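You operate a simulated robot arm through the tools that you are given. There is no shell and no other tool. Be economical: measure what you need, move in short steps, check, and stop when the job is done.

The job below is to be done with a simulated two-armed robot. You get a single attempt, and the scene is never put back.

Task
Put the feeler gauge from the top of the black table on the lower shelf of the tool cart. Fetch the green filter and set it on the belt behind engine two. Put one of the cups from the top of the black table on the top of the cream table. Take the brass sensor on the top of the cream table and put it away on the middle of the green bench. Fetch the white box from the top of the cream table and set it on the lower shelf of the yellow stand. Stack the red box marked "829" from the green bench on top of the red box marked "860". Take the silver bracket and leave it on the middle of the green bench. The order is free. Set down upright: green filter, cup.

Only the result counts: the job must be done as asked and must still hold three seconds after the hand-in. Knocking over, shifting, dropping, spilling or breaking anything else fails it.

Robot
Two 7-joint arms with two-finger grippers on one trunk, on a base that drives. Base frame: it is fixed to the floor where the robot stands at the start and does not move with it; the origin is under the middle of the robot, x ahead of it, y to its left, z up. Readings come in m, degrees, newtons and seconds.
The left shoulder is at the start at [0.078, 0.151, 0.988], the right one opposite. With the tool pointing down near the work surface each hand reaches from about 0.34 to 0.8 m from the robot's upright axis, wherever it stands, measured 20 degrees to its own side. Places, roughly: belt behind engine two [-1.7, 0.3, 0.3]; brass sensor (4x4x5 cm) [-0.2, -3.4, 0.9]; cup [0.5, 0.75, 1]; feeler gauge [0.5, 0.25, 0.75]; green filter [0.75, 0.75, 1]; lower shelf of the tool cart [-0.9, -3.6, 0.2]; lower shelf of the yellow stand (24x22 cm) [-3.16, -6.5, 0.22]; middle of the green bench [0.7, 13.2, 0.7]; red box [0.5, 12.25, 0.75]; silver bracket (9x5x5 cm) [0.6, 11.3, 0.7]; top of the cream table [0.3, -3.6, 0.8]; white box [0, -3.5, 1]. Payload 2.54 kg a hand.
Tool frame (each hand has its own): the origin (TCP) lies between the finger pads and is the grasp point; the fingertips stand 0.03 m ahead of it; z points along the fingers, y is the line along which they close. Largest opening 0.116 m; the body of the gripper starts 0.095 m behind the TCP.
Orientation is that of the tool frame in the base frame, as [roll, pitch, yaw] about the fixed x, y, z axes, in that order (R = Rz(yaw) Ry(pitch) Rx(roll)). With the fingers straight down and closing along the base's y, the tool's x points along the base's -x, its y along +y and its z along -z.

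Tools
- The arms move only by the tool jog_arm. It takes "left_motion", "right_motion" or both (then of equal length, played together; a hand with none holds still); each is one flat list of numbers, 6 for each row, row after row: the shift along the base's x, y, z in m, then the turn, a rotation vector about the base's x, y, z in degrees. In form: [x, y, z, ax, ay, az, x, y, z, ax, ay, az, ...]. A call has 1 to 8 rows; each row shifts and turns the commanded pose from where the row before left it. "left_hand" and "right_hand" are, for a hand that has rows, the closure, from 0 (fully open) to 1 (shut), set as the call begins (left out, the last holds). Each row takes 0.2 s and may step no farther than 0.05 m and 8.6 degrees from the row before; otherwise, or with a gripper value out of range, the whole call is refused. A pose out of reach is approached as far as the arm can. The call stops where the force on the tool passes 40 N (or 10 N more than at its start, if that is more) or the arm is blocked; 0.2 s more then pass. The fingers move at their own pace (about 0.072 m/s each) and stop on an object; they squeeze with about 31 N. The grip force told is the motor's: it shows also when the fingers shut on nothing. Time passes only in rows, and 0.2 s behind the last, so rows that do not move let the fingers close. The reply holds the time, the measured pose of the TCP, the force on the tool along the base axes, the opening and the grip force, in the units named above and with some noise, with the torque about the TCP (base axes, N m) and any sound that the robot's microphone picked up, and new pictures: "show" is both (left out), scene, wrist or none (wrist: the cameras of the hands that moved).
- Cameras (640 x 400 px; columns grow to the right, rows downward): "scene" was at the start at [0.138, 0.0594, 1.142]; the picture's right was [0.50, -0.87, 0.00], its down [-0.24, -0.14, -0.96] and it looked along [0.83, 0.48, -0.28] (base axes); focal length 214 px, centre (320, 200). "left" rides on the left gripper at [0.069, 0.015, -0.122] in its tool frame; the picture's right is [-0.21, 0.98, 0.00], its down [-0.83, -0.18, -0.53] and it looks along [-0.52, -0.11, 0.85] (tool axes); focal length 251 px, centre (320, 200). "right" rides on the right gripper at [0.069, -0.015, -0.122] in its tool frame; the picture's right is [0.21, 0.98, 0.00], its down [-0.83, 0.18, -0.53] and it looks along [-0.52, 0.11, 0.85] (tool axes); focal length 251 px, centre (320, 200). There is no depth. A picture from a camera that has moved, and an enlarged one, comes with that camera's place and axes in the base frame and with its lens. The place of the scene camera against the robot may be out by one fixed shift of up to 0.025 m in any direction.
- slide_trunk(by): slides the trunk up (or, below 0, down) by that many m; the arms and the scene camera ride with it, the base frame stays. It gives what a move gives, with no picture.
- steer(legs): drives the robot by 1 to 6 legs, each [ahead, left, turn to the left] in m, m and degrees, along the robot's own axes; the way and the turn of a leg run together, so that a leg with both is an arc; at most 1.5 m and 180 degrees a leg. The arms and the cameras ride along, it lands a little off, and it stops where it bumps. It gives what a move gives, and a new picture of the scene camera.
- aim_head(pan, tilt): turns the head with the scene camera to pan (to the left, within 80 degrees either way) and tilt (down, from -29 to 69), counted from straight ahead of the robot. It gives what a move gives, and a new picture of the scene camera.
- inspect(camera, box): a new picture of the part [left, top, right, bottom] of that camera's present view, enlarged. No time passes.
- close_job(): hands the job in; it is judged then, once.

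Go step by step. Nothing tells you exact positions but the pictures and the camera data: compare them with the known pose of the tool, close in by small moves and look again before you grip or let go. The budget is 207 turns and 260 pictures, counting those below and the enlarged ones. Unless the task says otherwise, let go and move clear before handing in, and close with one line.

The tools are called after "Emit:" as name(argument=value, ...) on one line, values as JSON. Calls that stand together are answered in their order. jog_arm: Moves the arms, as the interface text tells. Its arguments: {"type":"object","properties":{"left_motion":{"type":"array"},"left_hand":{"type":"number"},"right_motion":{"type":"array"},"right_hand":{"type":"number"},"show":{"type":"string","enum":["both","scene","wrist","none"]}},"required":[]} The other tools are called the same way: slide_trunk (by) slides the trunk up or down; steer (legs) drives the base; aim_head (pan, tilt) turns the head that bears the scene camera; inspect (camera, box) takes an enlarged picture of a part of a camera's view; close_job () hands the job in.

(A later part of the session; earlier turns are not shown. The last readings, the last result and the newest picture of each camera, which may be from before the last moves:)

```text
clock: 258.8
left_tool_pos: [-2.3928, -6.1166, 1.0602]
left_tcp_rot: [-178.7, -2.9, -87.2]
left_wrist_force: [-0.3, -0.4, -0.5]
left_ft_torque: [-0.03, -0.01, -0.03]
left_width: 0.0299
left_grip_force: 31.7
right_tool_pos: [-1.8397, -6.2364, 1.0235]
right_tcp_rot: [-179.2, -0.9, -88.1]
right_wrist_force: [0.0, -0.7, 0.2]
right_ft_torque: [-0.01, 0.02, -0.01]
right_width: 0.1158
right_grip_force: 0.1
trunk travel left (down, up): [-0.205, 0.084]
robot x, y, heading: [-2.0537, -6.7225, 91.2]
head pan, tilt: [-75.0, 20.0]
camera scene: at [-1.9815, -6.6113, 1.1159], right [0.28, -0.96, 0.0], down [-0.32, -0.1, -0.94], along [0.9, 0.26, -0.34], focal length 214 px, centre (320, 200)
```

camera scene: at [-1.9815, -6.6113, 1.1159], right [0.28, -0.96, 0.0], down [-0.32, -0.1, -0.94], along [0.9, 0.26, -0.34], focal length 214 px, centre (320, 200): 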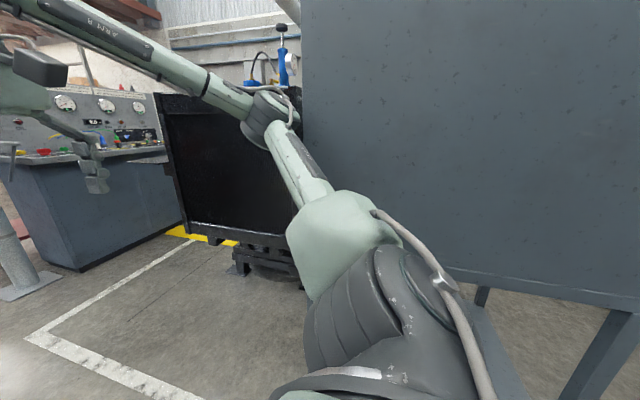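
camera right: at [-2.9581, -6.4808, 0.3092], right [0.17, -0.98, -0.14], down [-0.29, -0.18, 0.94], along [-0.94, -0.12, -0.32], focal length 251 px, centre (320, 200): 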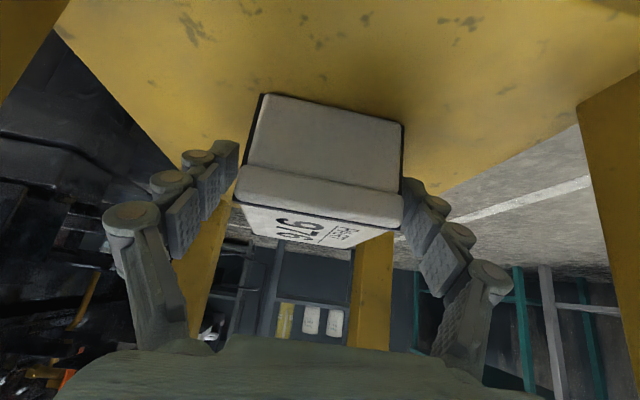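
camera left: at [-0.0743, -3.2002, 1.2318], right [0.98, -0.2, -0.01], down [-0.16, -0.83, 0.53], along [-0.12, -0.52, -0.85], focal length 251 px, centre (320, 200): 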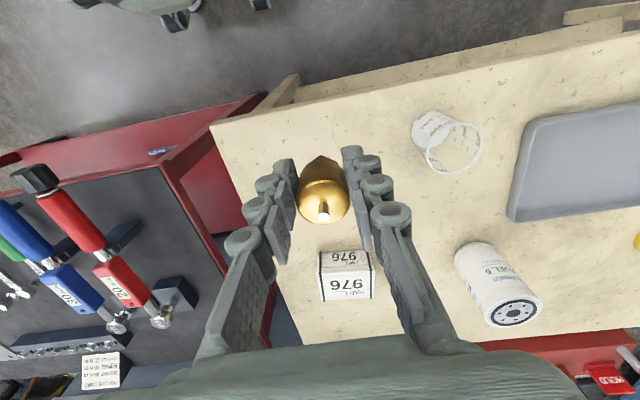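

The right elbow rests against the north edge of the grey panel. I'll turn back left a bit to release it, then back off and retry after tucking the arm.

Emit:
steer(legs=[[0, 0, 15]])

```text
clock: 260.1
left_tool_pos: [-2.5376, -6.229, 1.0645]
left_tcp_rot: [-178.7, -2.7, -71.9]
left_wrist_force: [0.4, -0.1, 0.2]
left_ft_torque: [0.0, 0.01, 0.05]
left_width: 0.03
left_grip_force: 30.8
right_tool_pos: [-1.9715, -6.1972, 1.0224]
right_tcp_rot: [-179.5, -0.7, -72.7]
right_wrist_force: [0.1, -0.2, -0.1]
right_ft_torque: [-0.03, -0.01, -0.01]
right_width: 0.1158
right_grip_force: 0.1
trunk travel left (down, up): [-0.205, 0.084]
robot x, y, heading: [-2.0547, -6.7199, 106.7]
head pan, tilt: [-75.0, 20.0]
camera scene: at [-2.0059, -6.5938, 1.1157], right [0.53, -0.85, 0.0], down [-0.29, -0.18, -0.94], along [0.8, 0.49, -0.34], focal length 214 px, centre (320, 200)
```

scene: 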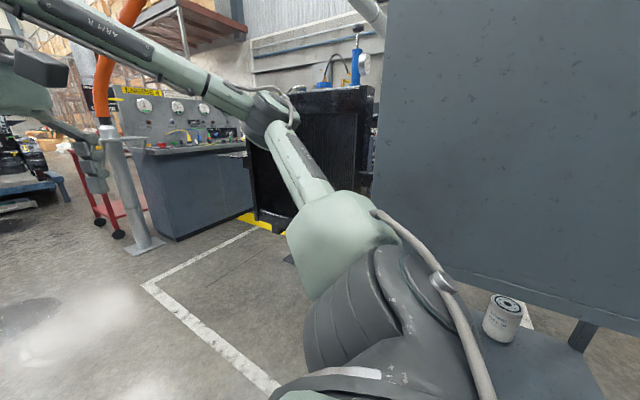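

Freed. I'm moving forward first so the elbow clears the panel, then straightening.

Emit:
steer(legs=[[0.5, 0, 0]])

Emit:
steer(legs=[[0, 0, -17], [0.8, 0, 0]])

Emit:
aim_head(pan=0, tilt=15)

```text
clock: 263.1
left_tool_pos: [-2.6792, -5.7392, 1.0638]
left_tcp_rot: [-178.7, -2.8, -72.1]
left_wrist_force: [0.2, 0.2, -1.1]
left_ft_torque: [0.0, -0.01, 0.0]
left_width: 0.0301
left_grip_force: 31.2
right_tool_pos: [-2.1146, -5.7113, 1.0225]
right_tcp_rot: [-179.6, -0.7, -73.0]
right_wrist_force: [-0.4, -0.5, -0.8]
right_ft_torque: [0.0, 0.01, 0.02]
right_width: 0.1158
right_grip_force: 0.0
trunk travel left (down, up): [-0.205, 0.084]
robot x, y, heading: [-2.1992, -6.2362, 106.6]
head pan, tilt: [-75.0, 20.0]
camera scene: at [-2.1502, -6.1079, 1.1157], right [0.52, -0.85, 0.0], down [-0.29, -0.18, -0.94], along [0.8, 0.49, -0.34], focal length 214 px, centre (320, 200)
```

scene: 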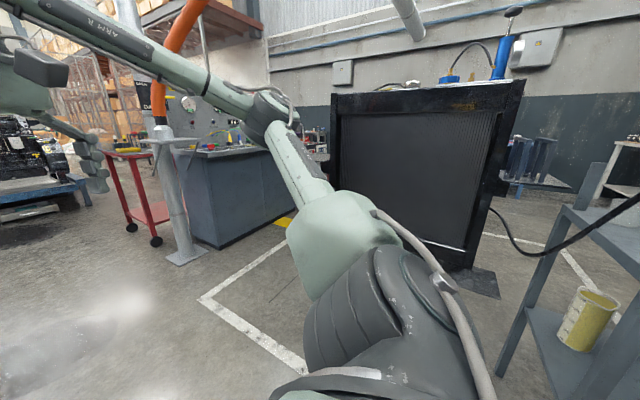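

```text
clock: 268.3
left_tool_pos: [-2.4758, -4.8269, 1.0631]
left_tcp_rot: [-178.8, -2.6, -90.8]
left_wrist_force: [0.2, -0.4, -0.1]
left_ft_torque: [-0.01, -0.01, -0.04]
left_width: 0.0303
left_grip_force: 30.7
right_tool_pos: [-1.931, -4.9803, 1.0232]
right_tcp_rot: [-179.5, -0.8, -91.8]
right_wrist_force: [0.5, -0.1, 0.4]
right_ft_torque: [0.0, 0.03, 0.0]
right_width: 0.116
right_grip_force: 0.0
trunk travel left (down, up): [-0.205, 0.084]
robot x, y, heading: [-2.178, -5.4492, 87.6]
head pan, tilt: [-75.0, 20.0]
camera scene: at [-2.0965, -5.3473, 1.1157], right [0.22, -0.97, 0.0], down [-0.33, -0.08, -0.94], along [0.92, 0.21, -0.34], focal length 214 px, centre (320, 200)
```

scene: 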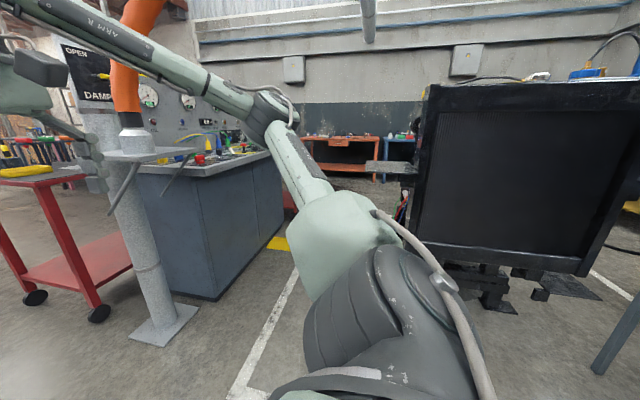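

```text
clock: 269.8
left_tool_pos: [-2.4754, -4.8269, 1.064]
left_tcp_rot: [-178.8, -2.7, -90.8]
left_wrist_force: [-0.5, 0.5, -0.5]
left_ft_torque: [-0.02, 0.0, 0.02]
left_width: 0.0299
left_grip_force: 30.8
right_tool_pos: [-1.9304, -4.9813, 1.0241]
right_tcp_rot: [-179.6, -0.7, -91.7]
right_wrist_force: [-0.9, 0.5, -0.3]
right_ft_torque: [0.02, -0.02, 0.0]
right_width: 0.1161
right_grip_force: 0.0
trunk travel left (down, up): [-0.205, 0.084]
robot x, y, heading: [-2.1792, -5.4482, 87.9]
head pan, tilt: [0.0, 15.0]
camera scene: at [-2.1837, -5.2748, 1.1238], right [1.0, -0.04, 0.0], down [-0.01, -0.26, -0.97], along [0.04, 0.97, -0.26], focal length 214 px, centre (320, 200)
```

scene: 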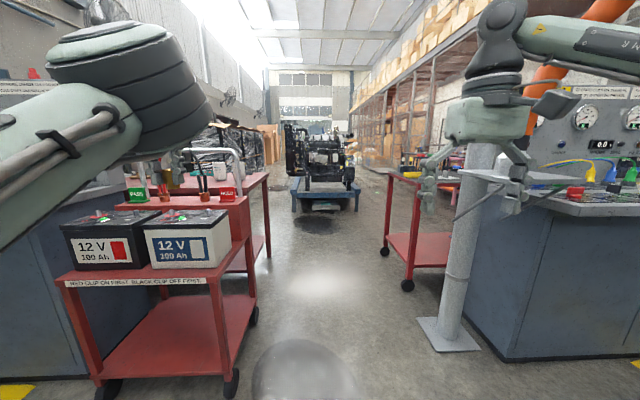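

I'll recentre in the corridor at x≈−2.06 and drive north through it.

Emit:
steer(legs=[[0, -0.11, 2], [1.5, 0, 0], [1.1, 0, 0]])

```text
clock: 283.7
left_tool_pos: [-2.4763, -2.2791, 1.0641]
left_tcp_rot: [-178.8, -2.5, -85.7]
left_wrist_force: [-0.2, 0.5, -0.7]
left_ft_torque: [-0.01, -0.01, 0.01]
left_width: 0.0303
left_grip_force: 30.4
right_tool_pos: [-1.9202, -2.3826, 1.0243]
right_tcp_rot: [-179.6, -0.7, -86.6]
right_wrist_force: [-0.5, -0.5, 0.1]
right_ft_torque: [-0.02, 0.01, 0.02]
right_width: 0.1161
right_grip_force: 0.0
trunk travel left (down, up): [-0.205, 0.084]
robot x, y, heading: [-2.1254, -2.8756, 93.0]
head pan, tilt: [0.0, 15.0]
camera scene: at [-2.1444, -2.6975, 1.1238], right [1.0, 0.05, 0.0], down [0.01, -0.26, -0.97], along [-0.05, 0.96, -0.26], focal length 214 px, centre (320, 200)
```

scene: 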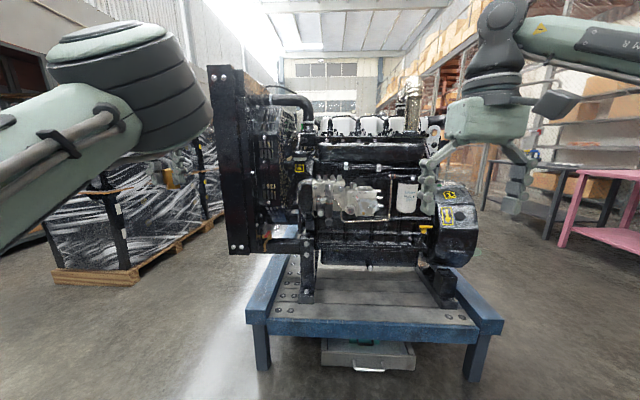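

The belt end is dead ahead, so I'll strafe right into the main aisle and go north along x≈−0.6.

Emit:
steer(legs=[[0, -1.5, 0], [0, -0.05, -3], [1.5, 0, 0], [1.5, 0, 0]])

```text
clock: 313.3
left_tool_pos: [-0.8929, 0.7634, 1.0635]
left_tcp_rot: [-178.8, -2.7, -87.9]
left_wrist_force: [0.0, 0.9, 0.1]
left_ft_torque: [-0.01, -0.03, 0.0]
left_width: 0.0303
left_grip_force: 31.0
right_tool_pos: [-0.3406, 0.6375, 1.0234]
right_tcp_rot: [-179.6, -0.7, -88.8]
right_wrist_force: [-0.8, 0.5, 0.2]
right_ft_torque: [-0.03, -0.01, 0.03]
right_width: 0.1161
right_grip_force: 0.2
trunk travel left (down, up): [-0.205, 0.084]
robot x, y, heading: [-0.5644, 0.1556, 90.5]
head pan, tilt: [0.0, 15.0]
camera scene: at [-0.5769, 0.3304, 1.1238], right [1.0, 0.01, 0.0], down [0.0, -0.26, -0.97], along [-0.01, 0.97, -0.26], focal length 214 px, centre (320, 200)
```

scene: 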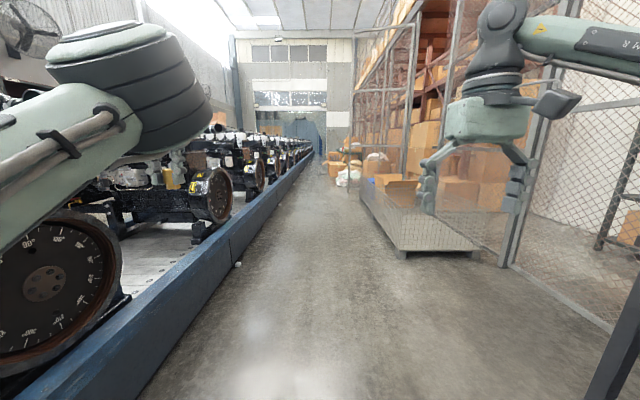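

The aisle is clear to the north, so I'm continuing along it.

Emit:
steer(legs=[[0, 0.12, 0], [1.5, 0, 0], [1.5, 0, 0], [1.5, 0, 0]])

```text
clock: 336.5
left_tool_pos: [-1.0684, 5.3147, 1.064]
left_tcp_rot: [-178.9, -2.7, -87.5]
left_wrist_force: [0.7, 0.1, -0.3]
left_ft_torque: [0.0, -0.01, -0.05]
left_width: 0.0299
left_grip_force: 30.9
right_tool_pos: [-0.5157, 5.1934, 1.0242]
right_tcp_rot: [-179.7, -0.6, -88.4]
right_wrist_force: [-0.2, 0.8, -0.1]
right_ft_torque: [-0.04, 0.01, 0.01]
right_width: 0.116
right_grip_force: 0.1
trunk travel left (down, up): [-0.205, 0.084]
robot x, y, heading: [-0.7334, 4.7101, 91.4]
head pan, tilt: [0.0, 15.0]
camera scene: at [-0.7508, 4.885, 1.1238], right [1.0, 0.02, 0.0], down [0.01, -0.26, -0.97], along [-0.02, 0.97, -0.26], focal length 214 px, centre (320, 200)
```

scene: 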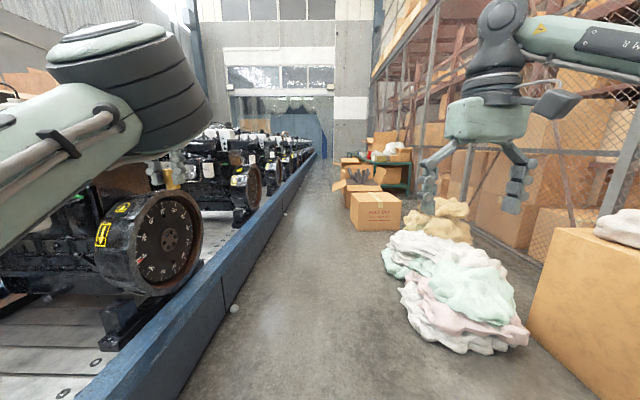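

Emit:
steer(legs=[[0, 0.1, -1.4], [1.5, 0, 0], [1.2, 0, 0]])

Emit:
aim_head(pan=-20, tilt=12)

```text
clock: 350.6
left_tool_pos: [-1.186, 7.9739, 1.062]
left_tcp_rot: [-178.8, -2.7, -88.7]
left_wrist_force: [0.2, 0.6, -1.2]
left_ft_torque: [-0.06, -0.04, -0.01]
left_width: 0.0303
left_grip_force: 31.1
right_tool_pos: [-0.6361, 7.8382, 1.0229]
right_tcp_rot: [-179.6, -0.7, -89.7]
right_wrist_force: [0.4, 0.8, 0.1]
right_ft_torque: [-0.02, -0.03, -0.01]
right_width: 0.1162
right_grip_force: 0.1
trunk travel left (down, up): [-0.205, 0.084]
robot x, y, heading: [-0.8674, 7.3596, 89.8]
head pan, tilt: [0.0, 15.0]
camera scene: at [-0.878, 7.5362, 1.1238], right [1.0, 0.0, 0.0], down [0.0, -0.26, -0.97], along [0.0, 0.97, -0.26], focal length 214 px, centre (320, 200)
```

scene: 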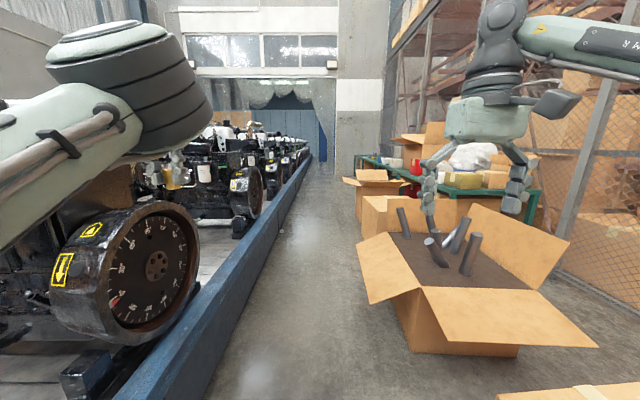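

```text
clock: 351.5
left_tool_pos: [-1.1862, 7.973, 1.0639]
left_tcp_rot: [-178.8, -2.7, -88.7]
left_wrist_force: [-0.4, 0.3, -1.3]
left_ft_torque: [0.0, 0.0, 0.03]
left_width: 0.0303
left_grip_force: 30.7
right_tool_pos: [-0.6366, 7.8397, 1.0237]
right_tcp_rot: [-179.6, -0.8, -89.7]
right_wrist_force: [-0.8, -0.1, 0.7]
right_ft_torque: [0.02, 0.02, 0.01]
right_width: 0.116
right_grip_force: 0.1
trunk travel left (down, up): [-0.205, 0.084]
robot x, y, heading: [-0.8646, 7.3637, 90.0]
head pan, tilt: [-20.0, 12.0]
camera scene: at [-0.8462, 7.5302, 1.1287], right [0.94, -0.34, 0.0], down [-0.07, -0.2, -0.98], along [0.34, 0.92, -0.21], focal length 214 px, centre (320, 200)
```

scene: 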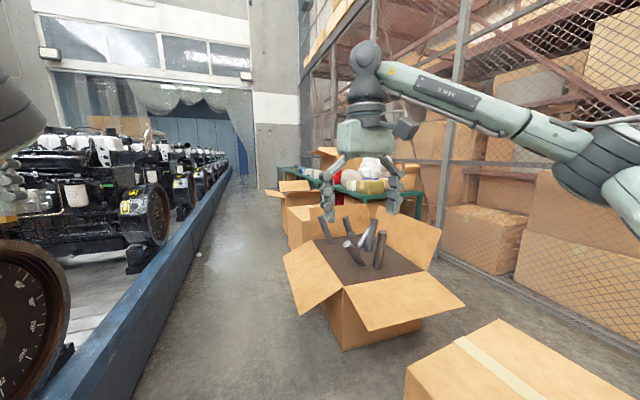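

An open carton's flap juts into the aisle at x≈−0.69. I'll shift left to x≈−1.1 and pass it.

Emit:
steer(legs=[[0, 0.22, 0], [1.5, 0, 0], [0.7, 0, 0]])

```text
clock: 359.2
left_tool_pos: [-1.4185, 9.1277, 1.0727]
left_tcp_rot: [-178.9, -2.8, -87.2]
left_wrist_force: [16.2, -34.8, -2.9]
left_ft_torque: [5.21, 2.32, 0.61]
left_width: 0.0299
left_grip_force: 30.9
right_tool_pos: [-0.87, 9.0085, 1.0255]
right_tcp_rot: [-179.6, -0.3, -88.4]
right_wrist_force: [-0.1, -0.9, 0.0]
right_ft_torque: [-0.02, 0.01, 0.01]
right_width: 0.116
right_grip_force: 0.0
trunk travel left (down, up): [-0.205, 0.084]
robot x, y, heading: [-1.0913, 8.5338, 91.1]
head pan, tilt: [-20.0, 12.0]
stopped in leg 2: the robot was blocked; the commanded pose is now the measured one
camera scene: at [-1.0733, 8.696, 1.13], right [0.95, -0.32, 0.0], down [-0.07, -0.19, -0.98], along [0.32, 0.93, -0.2], focal length 214 px, centre (320, 200)
```

scene: 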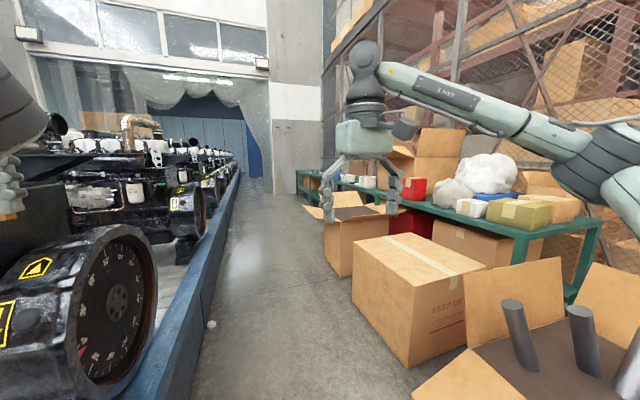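

The left hand bumped an engine. I'm backing up slightly and checking the left side.

Emit:
steer(legs=[[-0.15, 0, 0]])

Emit:
aim_head(pan=40, tilt=20)

Emit:
inspect(camera="left", box=[0, 0, 640, 400])

```text
clock: 360.6
left_tool_pos: [-1.4196, 8.984, 1.066]
left_tcp_rot: [-178.7, -3.0, -87.3]
left_wrist_force: [-0.1, 0.1, -1.1]
left_ft_torque: [0.01, 0.01, 0.02]
left_width: 0.03
left_grip_force: 31.3
right_tool_pos: [-0.8711, 8.8651, 1.0227]
right_tcp_rot: [-179.5, -0.7, -88.4]
right_wrist_force: [-0.4, -0.6, 0.9]
right_ft_torque: [0.05, 0.01, -0.02]
right_width: 0.1161
right_grip_force: 0.0
trunk travel left (down, up): [-0.205, 0.084]
robot x, y, heading: [-1.092, 8.3835, 91.2]
head pan, tilt: [-20.0, 12.0]
camera scene: at [-1.0729, 8.5524, 1.1289], right [0.95, -0.32, 0.0], down [-0.07, -0.2, -0.98], along [0.32, 0.93, -0.21], focal length 214 px, centre (320, 200)
```

scene: 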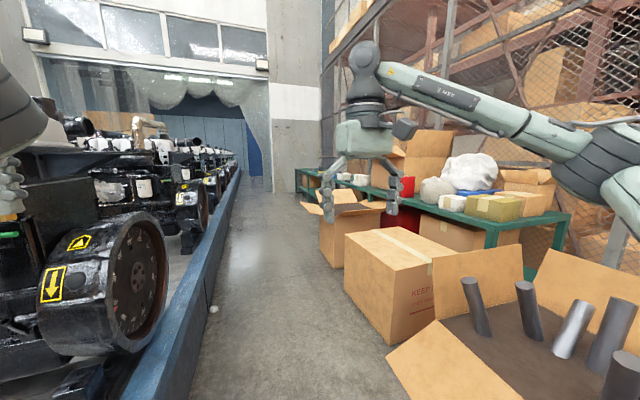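

```text
clock: 361.9
left_tool_pos: [-1.4196, 8.9839, 1.0661]
left_tcp_rot: [-178.7, -3.1, -87.2]
left_wrist_force: [0.4, -0.4, -0.4]
left_ft_torque: [0.02, -0.02, -0.01]
left_width: 0.0303
left_grip_force: 30.7
right_tool_pos: [-0.8692, 8.8651, 1.0229]
right_tcp_rot: [-179.5, -0.8, -88.3]
right_wrist_force: [0.5, -0.1, 0.0]
right_ft_torque: [0.01, -0.02, 0.01]
right_width: 0.116
right_grip_force: 0.0
trunk travel left (down, up): [-0.205, 0.084]
robot x, y, heading: [-1.0913, 8.3853, 91.1]
head pan, tilt: [40.0, 20.0]
camera scene: at [-1.1642, 8.5349, 1.1157], right [0.75, 0.66, 0.0], down [0.22, -0.26, -0.94], along [-0.62, 0.71, -0.34], focal length 214 px, centre (320, 200)
```

scene: 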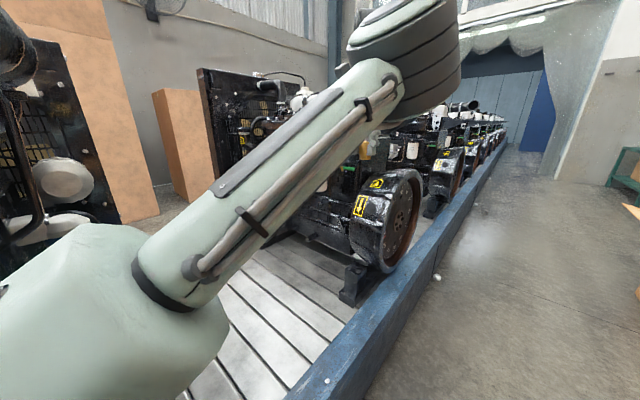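

```text
1.00 times, centred on (320, 200) of left (not enlarged: the box is as wide or as high as the picture)
camera zoom: at [-1.4338, 8.9218, 1.1917], right [-0.99, 0.17, -0.03], down [0.13, 0.86, 0.49], along [0.11, 0.48, -0.87], focal length 251 px, centre (320, 200)
```

zoom: 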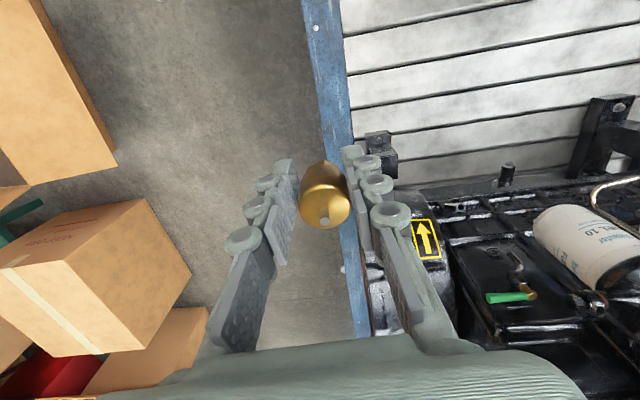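

I'll pull the left hand inward and up, shift right slightly, and continue.

Emit:
jog_arm(left_motion=[0.03, 0.01, 0.025, 0, 0, 0, 0.03, 0.01, 0.025, 0, 0, 0, 0.03, 0.01, 0.025, 0, 0, 0, 0.03, 0.01, 0.025, 0, 0, 0], show="none")

Emit:
steer(legs=[[0, -0.07, -1.2], [1.0, 0, 0]])

```text
clock: 362.9
left_tool_pos: [-1.2986, 8.9911, 1.1303]
left_tcp_rot: [-178.7, -2.8, -87.2]
left_wrist_force: [0.2, 0.0, -1.1]
left_ft_torque: [0.03, 0.01, 0.03]
left_width: 0.0303
left_grip_force: 31.2
left hand out of reach, approached as far as the arm can: row 3, 4
right_tool_pos: [-0.8705, 8.8661, 1.0236]
right_tcp_rot: [-179.5, -0.7, -88.2]
right_wrist_force: [0.3, -0.6, -0.4]
right_ft_torque: [-0.01, -0.01, 0.02]
right_width: 0.1159
right_grip_force: 0.0
trunk travel left (down, up): [-0.205, 0.084]
robot x, y, heading: [-1.0895, 8.3829, 90.8]
head pan, tilt: [40.0, 20.0]
```

```text
clock: 369.2
left_tool_pos: [-1.2414, 10.0161, 1.1287]
left_tcp_rot: [-178.6, -2.8, -87.0]
left_wrist_force: [0.0, -0.5, -1.1]
left_ft_torque: [0.01, -0.04, -0.01]
left_width: 0.0301
left_grip_force: 31.0
right_tool_pos: [-0.8137, 9.8916, 1.0231]
right_tcp_rot: [-179.5, -0.9, -88.1]
right_wrist_force: [-0.2, -0.1, 0.0]
right_ft_torque: [-0.02, 0.06, 0.0]
right_width: 0.1162
right_grip_force: 0.2
trunk travel left (down, up): [-0.205, 0.084]
robot x, y, heading: [-1.0316, 9.4084, 91.6]
head pan, tilt: [40.0, 20.0]
camera scene: at [-1.1054, 9.56, 1.1157], right [0.75, 0.66, 0.0], down [0.23, -0.26, -0.94], along [-0.62, 0.7, -0.34], focal length 214 px, centre (320, 200)
```

scene: 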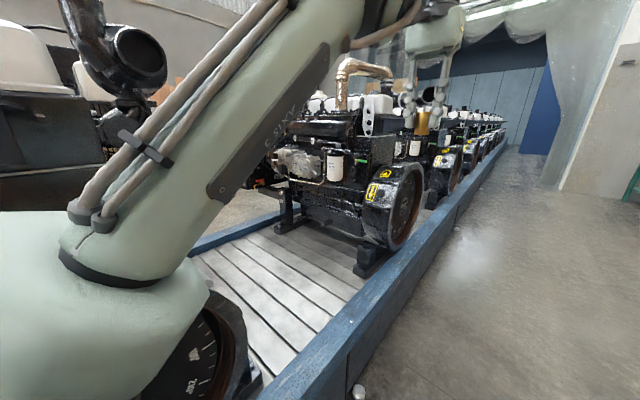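

Progress is good; now I'll look right toward the green bench.

Emit:
aim_head(pan=-55, tilt=18)

```text
clock: 370.9
left_tool_pos: [-1.2424, 10.0152, 1.1293]
left_tcp_rot: [-178.6, -3.0, -87.1]
left_wrist_force: [-0.1, 0.5, -1.0]
left_ft_torque: [-0.01, -0.02, 0.01]
left_width: 0.0299
left_grip_force: 30.8
right_tool_pos: [-0.8118, 9.8929, 1.0226]
right_tcp_rot: [-179.5, -0.9, -88.2]
right_wrist_force: [0.4, -0.3, 0.6]
right_ft_torque: [0.01, 0.0, 0.01]
right_width: 0.1157
right_grip_force: 0.2
trunk travel left (down, up): [-0.205, 0.084]
robot x, y, heading: [-1.0275, 9.409, 91.4]
head pan, tilt: [-55.0, 18.0]
camera scene: at [-0.9687, 9.5453, 1.119], right [0.59, -0.8, 0.0], down [-0.25, -0.18, -0.95], along [0.77, 0.56, -0.31], focal length 214 px, centre (320, 200)
```

scene: 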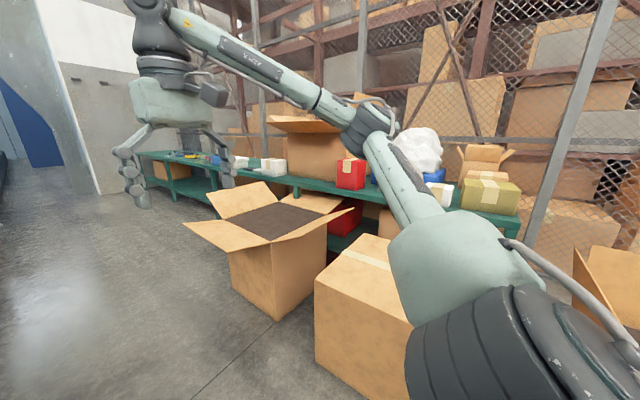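

Emit:
inspect(camera="scene", box=[130, 130, 380, 230])

```text
2.56 times, centred on (255, 180) of scene
camera zoom: at [-0.9687, 9.5453, 1.119], right [0.59, -0.8, 0.0], down [-0.25, -0.18, -0.95], along [0.77, 0.56, -0.31], focal length 549 px, centre (486, 251)
```

zoom: 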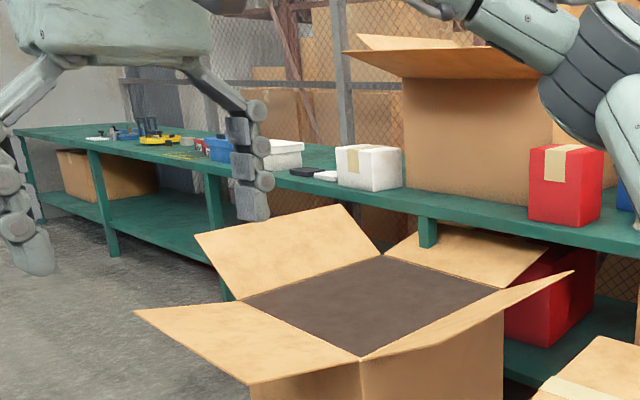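

I'll drive up beside the bench, past the open carton, and turn to face it.

Emit:
steer(legs=[[1.5, 0, 0], [1.0, 0, -1.5], [0, -0.2, 0], [0, 0, -90]])

Emit:
aim_head(pan=0, tilt=20)

```text
clock: 378.4
left_tool_pos: [-1.3674, 11.4845, 1.1285]
left_tcp_rot: [-178.7, -2.9, -82.4]
left_wrist_force: [-0.6, -0.2, -0.2]
left_ft_torque: [-0.02, -0.02, 0.0]
left_width: 0.0303
left_grip_force: 30.7
right_tool_pos: [-0.9304, 11.3942, 1.0226]
right_tcp_rot: [-179.5, -0.7, -83.6]
right_wrist_force: [-0.7, 0.6, 0.3]
right_ft_torque: [0.01, 0.01, 0.01]
right_width: 0.1159
right_grip_force: 0.1
trunk travel left (down, up): [-0.205, 0.084]
robot x, y, heading: [-1.1081, 10.898, 96.1]
head pan, tilt: [-55.0, 18.0]
stopped in leg 1: the robot was blocked; the commanded pose is now the measured one
camera scene: at [-1.0567, 11.0366, 1.119], right [0.66, -0.76, 0.0], down [-0.23, -0.2, -0.95], along [0.72, 0.62, -0.31], focal length 214 px, centre (320, 200)
```

scene: 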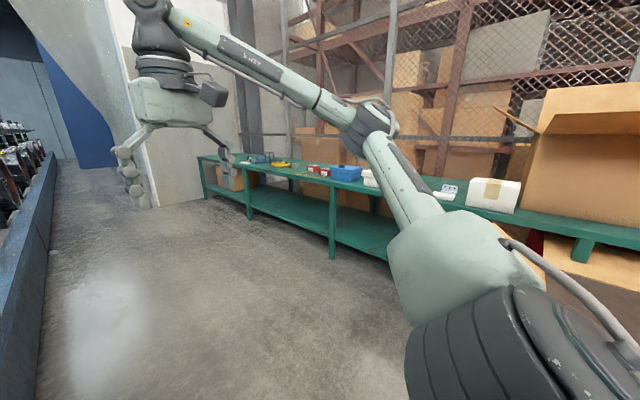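

```text
clock: 379.7
left_tool_pos: [-1.3677, 11.4831, 1.1297]
left_tcp_rot: [-178.7, -2.8, -82.5]
left_wrist_force: [0.2, 0.0, -0.7]
left_ft_torque: [-0.01, 0.0, -0.04]
left_width: 0.0301
left_grip_force: 30.6
right_tool_pos: [-0.9299, 11.3932, 1.0235]
right_tcp_rot: [-179.5, -0.8, -83.6]
right_wrist_force: [-0.4, 0.5, -0.2]
right_ft_torque: [-0.01, 0.03, -0.01]
right_width: 0.1158
right_grip_force: 0.0
trunk travel left (down, up): [-0.205, 0.084]
robot x, y, heading: [-1.1114, 10.8948, 96.0]
head pan, tilt: [0.0, 20.0]
camera scene: at [-1.1367, 11.0681, 1.1157], right [0.99, 0.1, 0.0], down [0.04, -0.34, -0.94], along [-0.1, 0.93, -0.34], focal length 214 px, centre (320, 200)
```

scene: 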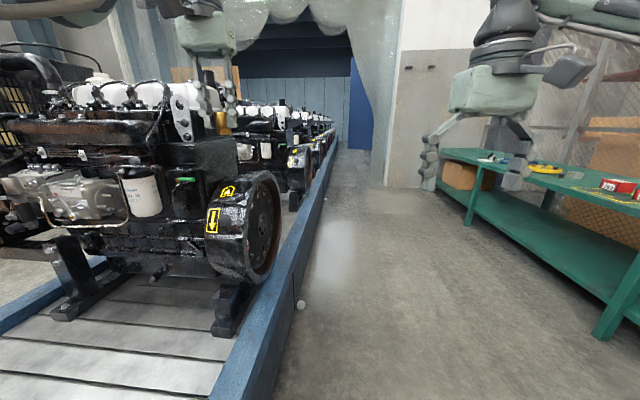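

The left side brushed an engine. I'll strafe right away from the belt, then turn to face the bench.

Emit:
steer(legs=[[0, -0.3, 0], [0.5, 0, -6]])

Emit:
steer(legs=[[0, 0, -90]])

```text
clock: 385.6
left_tool_pos: [-1.052, 12.0264, 1.1292]
left_tcp_rot: [-178.7, -3.0, -87.4]
left_wrist_force: [0.9, 0.9, -1.1]
left_ft_torque: [-0.02, -0.01, -0.01]
left_width: 0.0301
left_grip_force: 31.2
right_tool_pos: [-0.6244, 11.8984, 1.0232]
right_tcp_rot: [-179.5, -0.7, -88.6]
right_wrist_force: [-0.5, -1.1, 0.2]
right_ft_torque: [-0.02, -0.02, 0.0]
right_width: 0.1161
right_grip_force: 0.1
trunk travel left (down, up): [-0.205, 0.084]
robot x, y, heading: [-0.8435, 11.4167, 91.2]
head pan, tilt: [0.0, 20.0]
camera scene: at [-0.8591, 11.5911, 1.1156], right [1.0, 0.02, 0.0], down [0.01, -0.34, -0.94], along [-0.02, 0.94, -0.34], focal length 214 px, centre (320, 200)
```

scene: 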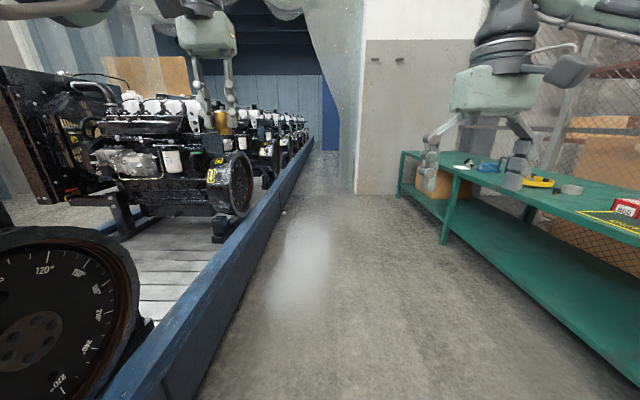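

```text
clock: 390.0
left_tool_pos: [-0.2364, 11.6185, 1.1295]
left_tcp_rot: [-178.7, -2.9, -177.9]
left_wrist_force: [0.1, -0.9, -0.3]
left_ft_torque: [-0.02, 0.0, 0.02]
left_width: 0.0301
left_grip_force: 31.1
right_tool_pos: [-0.3646, 11.1926, 1.0237]
right_tcp_rot: [-179.6, -0.8, -178.9]
right_wrist_force: [0.7, 0.0, 0.2]
right_ft_torque: [0.03, 0.01, -0.01]
right_width: 0.116
right_grip_force: 0.1
trunk travel left (down, up): [-0.205, 0.084]
robot x, y, heading: [-0.8457, 11.4153, 0.7]
head pan, tilt: [0.0, 20.0]
camera scene: at [-0.6951, 11.4312, 1.1157], right [0.01, -1.0, 0.0], down [-0.34, 0.0, -0.94], along [0.94, 0.01, -0.34], focal length 214 px, centre (320, 200)
```

scene: 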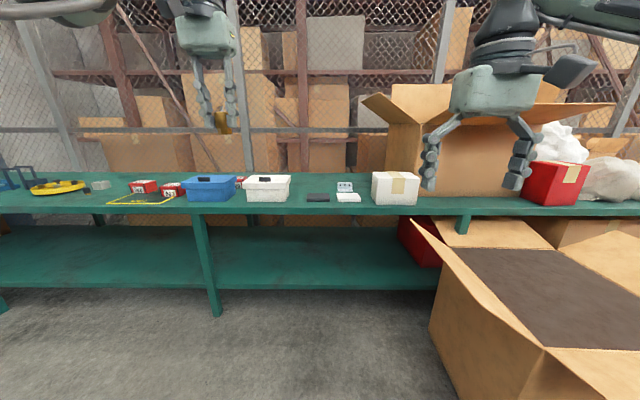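

Emit:
inspect(camera="scene", box=[0, 150, 210, 220])

Emit:
inspect(camera="scene", box=[180, 160, 400, 220])

```text
3.05 times, centred on (105, 185) of scene
camera zoom: at [-0.6951, 11.4312, 1.1157], right [0.01, -1.0, 0.0], down [-0.34, 0.0, -0.94], along [0.94, 0.01, -0.34], focal length 654 px, centre (975, 246)
```

zoom: 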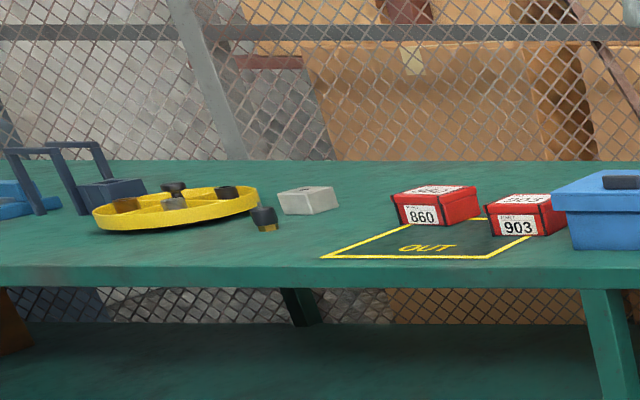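

```text
2.91 times, centred on (290, 190) of scene
camera zoom: at [-0.6951, 11.4312, 1.1157], right [0.01, -1.0, 0.0], down [-0.34, 0.0, -0.94], along [0.94, 0.01, -0.34], focal length 624 px, centre (407, 229)
```

zoom: 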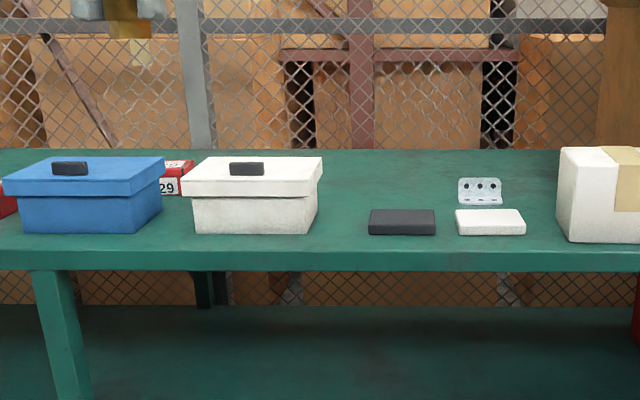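

The bench carries the bracket at about (0.61, 11.29), box 829 behind between the blue and white bins at (0.73, 12.0), box 860 at (0.57, 12.55) and 903 at (0.55, 12.35). I'll go first to the bench middle near (0.7, 13.2) to place the sensor.

Emit:
steer(legs=[[0, 1.5, -0.7], [0.45, 0, 0]])

Emit:
aim_head(pan=5, tilt=28)

```text
clock: 406.9
left_tool_pos: [0.1805, 13.1512, 1.1288]
left_tcp_rot: [-178.8, -2.9, -176.9]
left_wrist_force: [0.3, -0.4, -1.0]
left_ft_torque: [0.03, 0.04, 0.0]
left_width: 0.0303
left_grip_force: 30.6
right_tool_pos: [0.0573, 12.7216, 1.0245]
right_tcp_rot: [-179.5, -0.7, -177.9]
right_wrist_force: [-0.2, -0.8, 0.4]
right_ft_torque: [-0.01, 0.03, 0.0]
right_width: 0.1159
right_grip_force: 0.0
trunk travel left (down, up): [-0.205, 0.084]
robot x, y, heading: [-0.427, 12.9386, 1.6]
head pan, tilt: [0.0, 20.0]
camera scene: at [-0.2756, 12.9562, 1.1156], right [0.03, -1.0, 0.0], down [-0.34, -0.01, -0.94], along [0.94, 0.02, -0.34], focal length 214 px, centre (320, 200)
```

scene: 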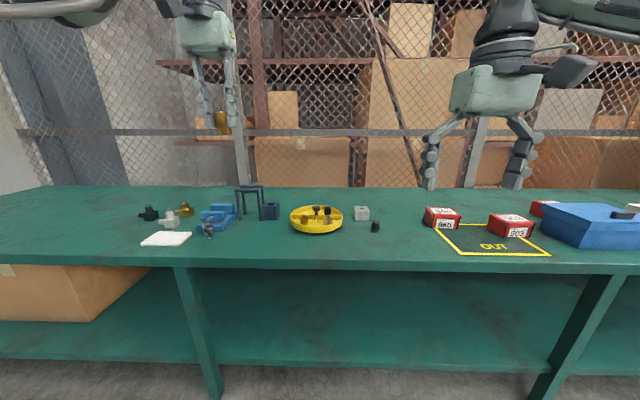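

```text
clock: 407.6
left_tool_pos: [0.181, 13.1501, 1.1301]
left_tcp_rot: [-178.7, -2.9, -176.9]
left_wrist_force: [-0.1, -0.1, -1.1]
left_ft_torque: [0.01, 0.01, -0.01]
left_width: 0.0303
left_grip_force: 31.3
right_tool_pos: [0.0567, 12.7222, 1.0232]
right_tcp_rot: [-179.4, -0.7, -177.9]
right_wrist_force: [0.2, 0.1, 0.5]
right_ft_torque: [0.03, 0.0, 0.01]
right_width: 0.1159
right_grip_force: 0.2
trunk travel left (down, up): [-0.205, 0.084]
robot x, y, heading: [-0.4256, 12.9427, 1.3]
head pan, tilt: [5.0, 28.0]
camera scene: at [-0.2784, 12.9641, 1.1029], right [0.11, -0.99, 0.0], down [-0.47, -0.05, -0.88], along [0.88, 0.1, -0.47], focal length 214 px, centre (320, 200)
```

scene: 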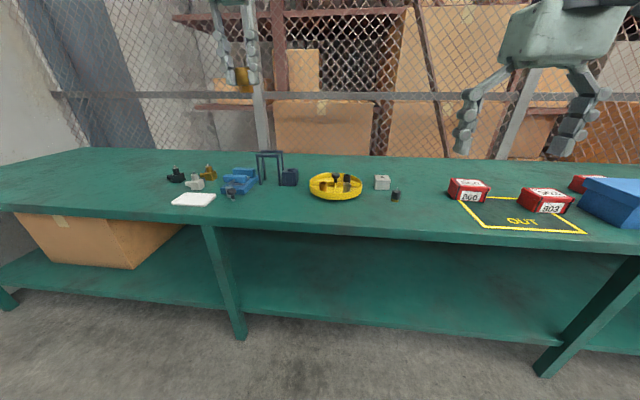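

The bench top is at about z 0.72. There's free room near (0.55–0.6, 13.15), between the yellow dish and a small block. I'm driving closer and looking from the wrist cameras.

Emit:
steer(legs=[[0.3, 0, -1.3]])

Emit:
inspect(camera="left", box=[0, 0, 640, 400])

Emit:
inspect(camera="right", box=[0, 0, 640, 400])

```text
clock: 409.7
left_tool_pos: [0.4839, 13.1528, 1.1291]
left_tcp_rot: [-178.6, -2.9, -177.2]
left_wrist_force: [0.5, 0.9, -0.9]
left_ft_torque: [0.01, 0.03, 0.0]
left_width: 0.03
left_grip_force: 30.8
right_tool_pos: [0.3579, 12.7253, 1.0229]
right_tcp_rot: [-179.5, -0.6, -178.3]
right_wrist_force: [-0.5, -0.1, -0.1]
right_ft_torque: [0.01, 0.01, 0.0]
right_width: 0.1159
right_grip_force: 0.0
trunk travel left (down, up): [-0.205, 0.084]
robot x, y, heading: [-0.1238, 12.9496, 1.4]
head pan, tilt: [5.0, 28.0]
camera scene: at [0.0238, 12.9695, 1.1027], right [0.1, -0.99, 0.0], down [-0.47, -0.05, -0.88], along [0.88, 0.09, -0.47], focal length 214 px, centre (320, 200)
```

scene: 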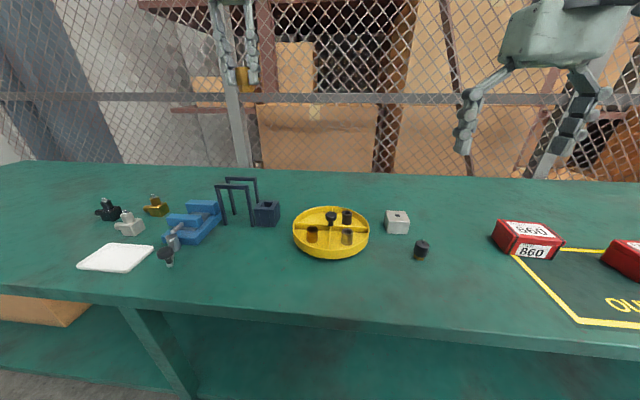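

```text
1.00 times, centred on (320, 200) of left (not enlarged: the box is as wide or as high as the picture)
camera zoom: at [0.4214, 13.168, 1.254], right [0.17, 0.99, -0.03], down [0.86, -0.13, 0.49], along [0.48, -0.11, -0.87], focal length 251 px, centre (320, 200)
```

zoom: 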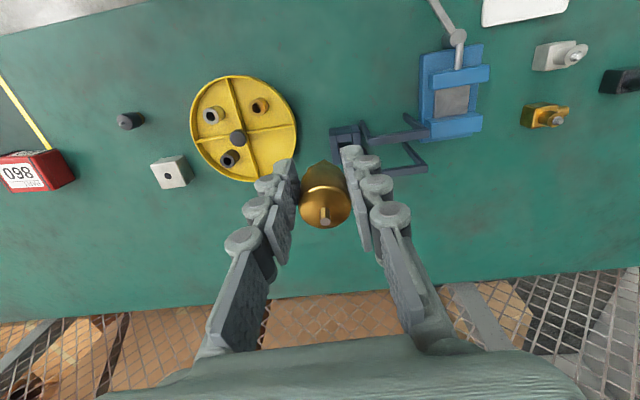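

```text
1.00 times, centred on (320, 200) of right (not enlarged: the box is as wide or as high as the picture)
camera zoom: at [0.2909, 12.7079, 1.1451], right [-0.24, 0.97, -0.01], down [0.83, 0.21, 0.52], along [0.51, 0.12, -0.85], focal length 251 px, centre (320, 200)
```

zoom: 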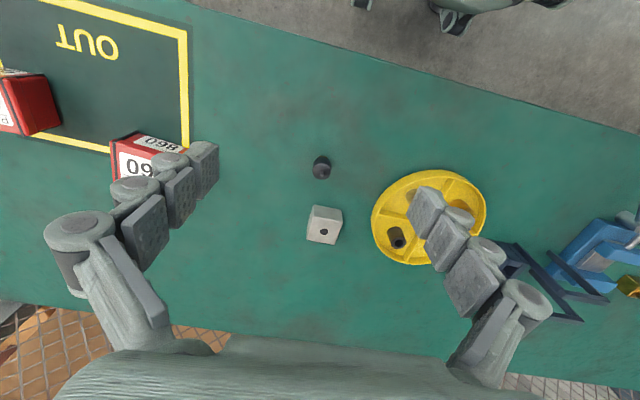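

The wrist view shows free space behind the dish and block. I'll place the sensor at about (0.68, 13.13), close to the bench centre. Moving in.

Emit:
steer(legs=[[0.04, 0, -1]])

Emit:
jog_arm(left_motion=[0.035, 0, -0.03, 0, 2.8, 0, 0.035, 0, -0.03, 0, 0, 0, 0.035, 0, -0.03, 0, 0, 0, 0.035, 0, -0.03, 0, 0, 0, 0.015, 0, -0.02, 0, 0, 0], show="wrist")

```text
clock: 410.6
left_tool_pos: [0.5281, 13.1414, 1.1278]
left_tcp_rot: [-178.7, -3.0, -178.4]
left_wrist_force: [0.3, -0.2, -1.9]
left_ft_torque: [-0.01, 0.04, 0.01]
left_width: 0.0298
left_grip_force: 31.0
right_tool_pos: [0.3939, 12.7169, 1.0246]
right_tcp_rot: [-179.5, -0.8, -179.4]
right_wrist_force: [-0.2, 0.3, 0.0]
right_ft_torque: [0.02, 0.05, 0.01]
right_width: 0.1161
right_grip_force: 0.0
trunk travel left (down, up): [-0.205, 0.084]
robot x, y, heading: [-0.0831, 12.9479, 0.0]
head pan, tilt: [5.0, 28.0]
camera scene: at [0.065, 12.9671, 1.1026], right [0.09, -1.0, 0.0], down [-0.47, -0.04, -0.88], along [0.88, 0.08, -0.47], focal length 214 px, centre (320, 200)
```

scene: 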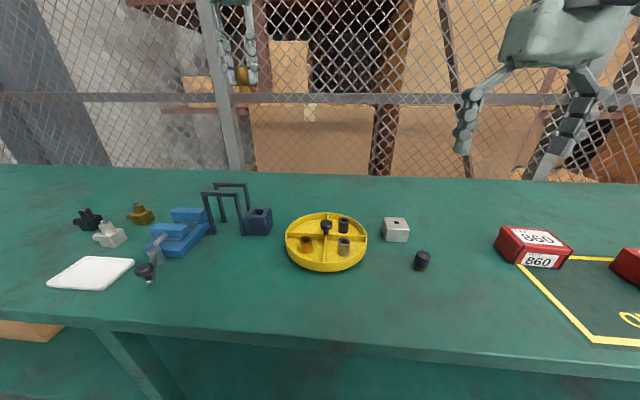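

```text
clock: 411.8
left_tool_pos: [0.6154, 13.1497, 0.9798]
left_tcp_rot: [-178.9, -5.6, -178.3]
left_wrist_force: [0.0, -1.0, -1.1]
left_ft_torque: [0.02, -0.03, -0.02]
left_width: 0.0301
left_grip_force: 31.5
left hand out of reach, approached as far as the arm can: row 1, 2, 3, 4, 5
right_tool_pos: [0.3936, 12.7172, 1.0243]
right_tcp_rot: [-179.4, -0.7, -179.4]
right_wrist_force: [0.5, -0.3, -0.1]
right_ft_torque: [0.03, 0.01, 0.02]
right_width: 0.1162
right_grip_force: 0.0
trunk travel left (down, up): [-0.205, 0.084]
robot x, y, heading: [-0.083, 12.9469, 0.1]
head pan, tilt: [5.0, 28.0]
camera left: at [0.5591, 13.166, 1.1075], right [0.18, 0.98, -0.04], down [0.88, -0.14, 0.45], along [0.44, -0.12, -0.89], focal length 251 px, centre (320, 200)
```

left: 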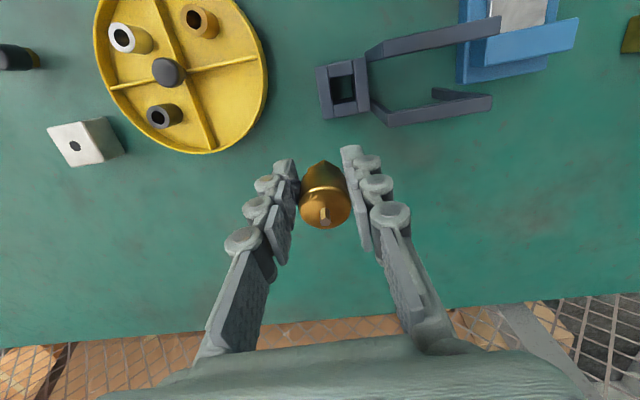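

Emit:
jog_arm(left_motion=[0, 0, -0.01, 0, -5.6, 0, 0.02, 0, -0.02, 0, 0, 0, 0.02, 0, -0.02, 0, 0, 0, 0.02, -0.005, -0.02, 0, 0, 0], show="wrist")

```text
clock: 412.8
left_tool_pos: [0.6646, 13.1431, 0.9073]
left_tcp_rot: [-178.7, -0.2, -178.3]
left_wrist_force: [1.5, 0.0, -1.0]
left_ft_torque: [0.04, -0.02, -0.02]
left_width: 0.0304
left_grip_force: 30.6
left hand out of reach, approached as far as the arm can: row 4
right_tool_pos: [0.3936, 12.7165, 1.0233]
right_tcp_rot: [-179.6, -0.6, -179.4]
right_wrist_force: [0.5, 0.2, -0.2]
right_ft_torque: [0.03, -0.03, -0.04]
right_width: 0.1158
right_grip_force: 0.1
trunk travel left (down, up): [-0.205, 0.084]
robot x, y, heading: [-0.0832, 12.9464, 0.3]
head pan, tilt: [5.0, 28.0]
camera left: at [0.5944, 13.1598, 1.0276], right [0.19, 0.98, -0.02], down [0.83, -0.14, 0.54], along [0.52, -0.12, -0.84], focal length 251 px, centre (320, 200)
```

left: 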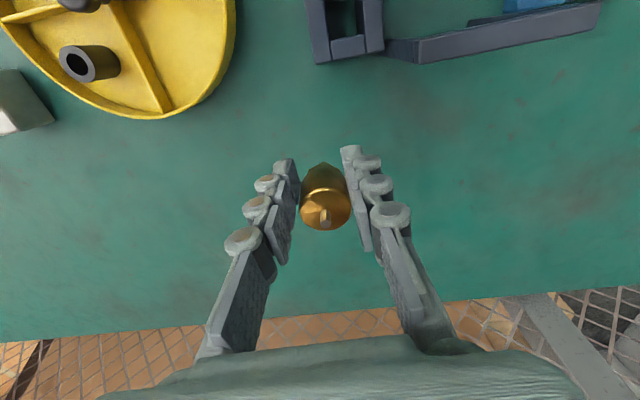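

The landing point is clear. I'm descending.

Emit:
jog_arm(left_motion=[0, 0, -0.04, 0, 0, 0, 0, 0, -0.04, 0, 0, 0, 0, 0, -0.03, 0, 0, 0, 0, 0, -0.02, 0, 0, 0], show="wrist")

```text
clock: 413.8
left_tool_pos: [0.6648, 13.1459, 0.7769]
left_tcp_rot: [-178.6, -0.1, -178.3]
left_wrist_force: [0.1, -0.2, 0.4]
left_ft_torque: [0.0, 0.06, 0.01]
left_width: 0.0302
left_grip_force: 31.3
right_tool_pos: [0.3943, 12.7174, 1.0236]
right_tcp_rot: [-179.4, -0.6, -179.3]
right_wrist_force: [0.4, 0.5, -0.3]
right_ft_torque: [-0.03, -0.04, 0.01]
right_width: 0.1161
right_grip_force: 0.0
trunk travel left (down, up): [-0.205, 0.084]
robot x, y, heading: [-0.082, 12.9427, 0.1]
head pan, tilt: [5.0, 28.0]
camera left: at [0.5955, 13.1627, 0.8987], right [0.19, 0.98, -0.02], down [0.83, -0.14, 0.54], along [0.52, -0.12, -0.84], focal length 251 px, centre (320, 200)
```

left: 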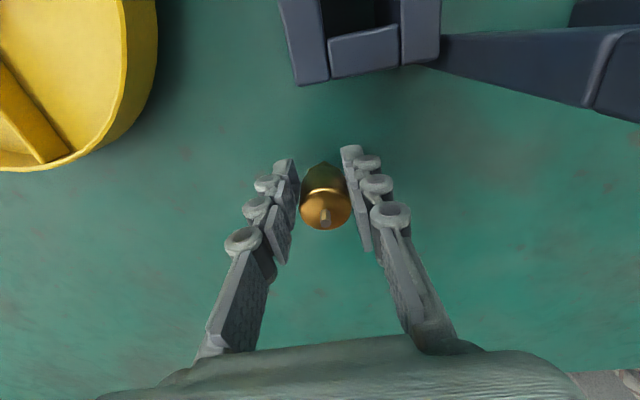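

Emit:
jog_arm(left_motion=[0, 0, -0.007, 0, 0, 0, 0, 0, -0.006, 0, 0, 0, 0, 0, -0.005, 0, 0, 0, 0, 0, -0.004, 0, 0, 0, 0, 0, -0.004, 0, 0, 0], show="wrist")

```text
clock: 415.0
left_tool_pos: [0.663, 13.1446, 0.7561]
left_tcp_rot: [-178.7, 0.3, -178.2]
left_wrist_force: [2.2, -0.4, 21.6]
left_ft_torque: [0.23, -0.37, -0.06]
left_width: 0.0298
left_grip_force: 30.6
right_tool_pos: [0.3923, 12.717, 1.0251]
right_tcp_rot: [-179.5, -0.6, -179.5]
right_wrist_force: [0.2, -0.3, -0.1]
right_ft_torque: [-0.02, 0.0, -0.01]
right_width: 0.1159
right_grip_force: 0.0
trunk travel left (down, up): [-0.205, 0.084]
robot x, y, heading: [-0.0864, 12.9453, -0.0]
head pan, tilt: [5.0, 28.0]
camera left: at [0.5932, 13.1605, 0.8774], right [0.18, 0.98, -0.02], down [0.83, -0.14, 0.54], along [0.53, -0.12, -0.84], focal length 251 px, centre (320, 200)
```

left: 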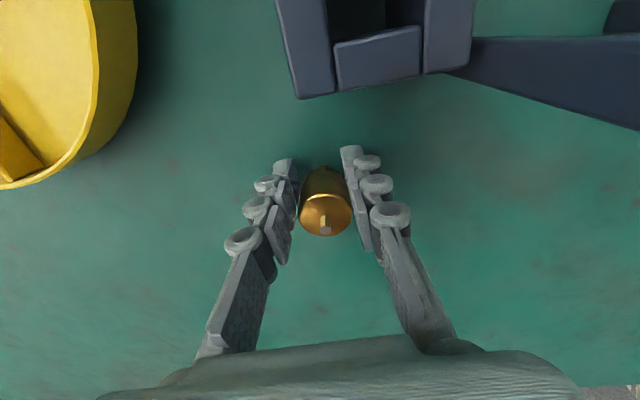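

Contact made. I'm releasing with a partial opening, then rising.

Emit:
jog_arm(left_motion=[0, 0, 0.003, 0, 0, 0, 0, 0, 0, 0, 0, 0, 0, 0, 0, 0, 0, 0, 0, 0, 0.03, 0, 0, 0, 0, 0, 0.045, 0, 0, 0, 0, 0, 0.045, 0, 0, 0, 0, 0, 0.045, 0, 0, 0, 0, 0, 0.045, 0, 0, 0], left_hand=0.35, show="wrist")

```text
clock: 416.8
left_tool_pos: [0.6491, 13.1544, 0.951]
left_tcp_rot: [-178.6, -0.4, -178.3]
left_wrist_force: [-0.4, -0.3, -0.2]
left_ft_torque: [0.0, 0.07, 0.0]
left_width: 0.0753
left_grip_force: 0.0
left hand out of reach, approached as far as the arm can: row 8
right_tool_pos: [0.3944, 12.7178, 1.0236]
right_tcp_rot: [-179.5, -0.7, -179.4]
right_wrist_force: [1.1, 0.4, -0.2]
right_ft_torque: [-0.01, -0.01, 0.01]
right_width: 0.1158
right_grip_force: 0.0
trunk travel left (down, up): [-0.205, 0.084]
robot x, y, heading: [-0.0878, 12.947, -0.2]
head pan, tilt: [5.0, 28.0]
camera left: at [0.5801, 13.1711, 1.0734], right [0.18, 0.98, -0.03], down [0.83, -0.14, 0.53], along [0.52, -0.12, -0.85], focal length 251 px, centre (320, 200)
```

left: 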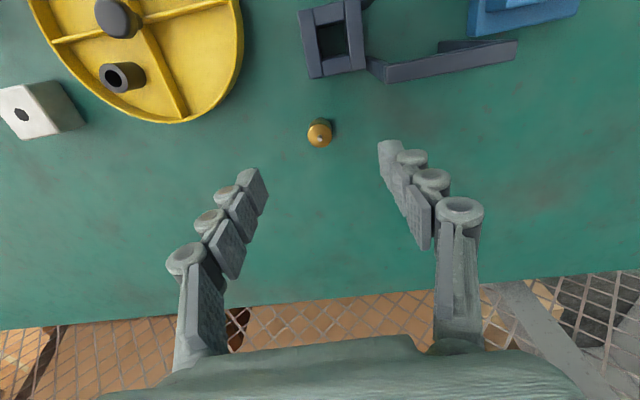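

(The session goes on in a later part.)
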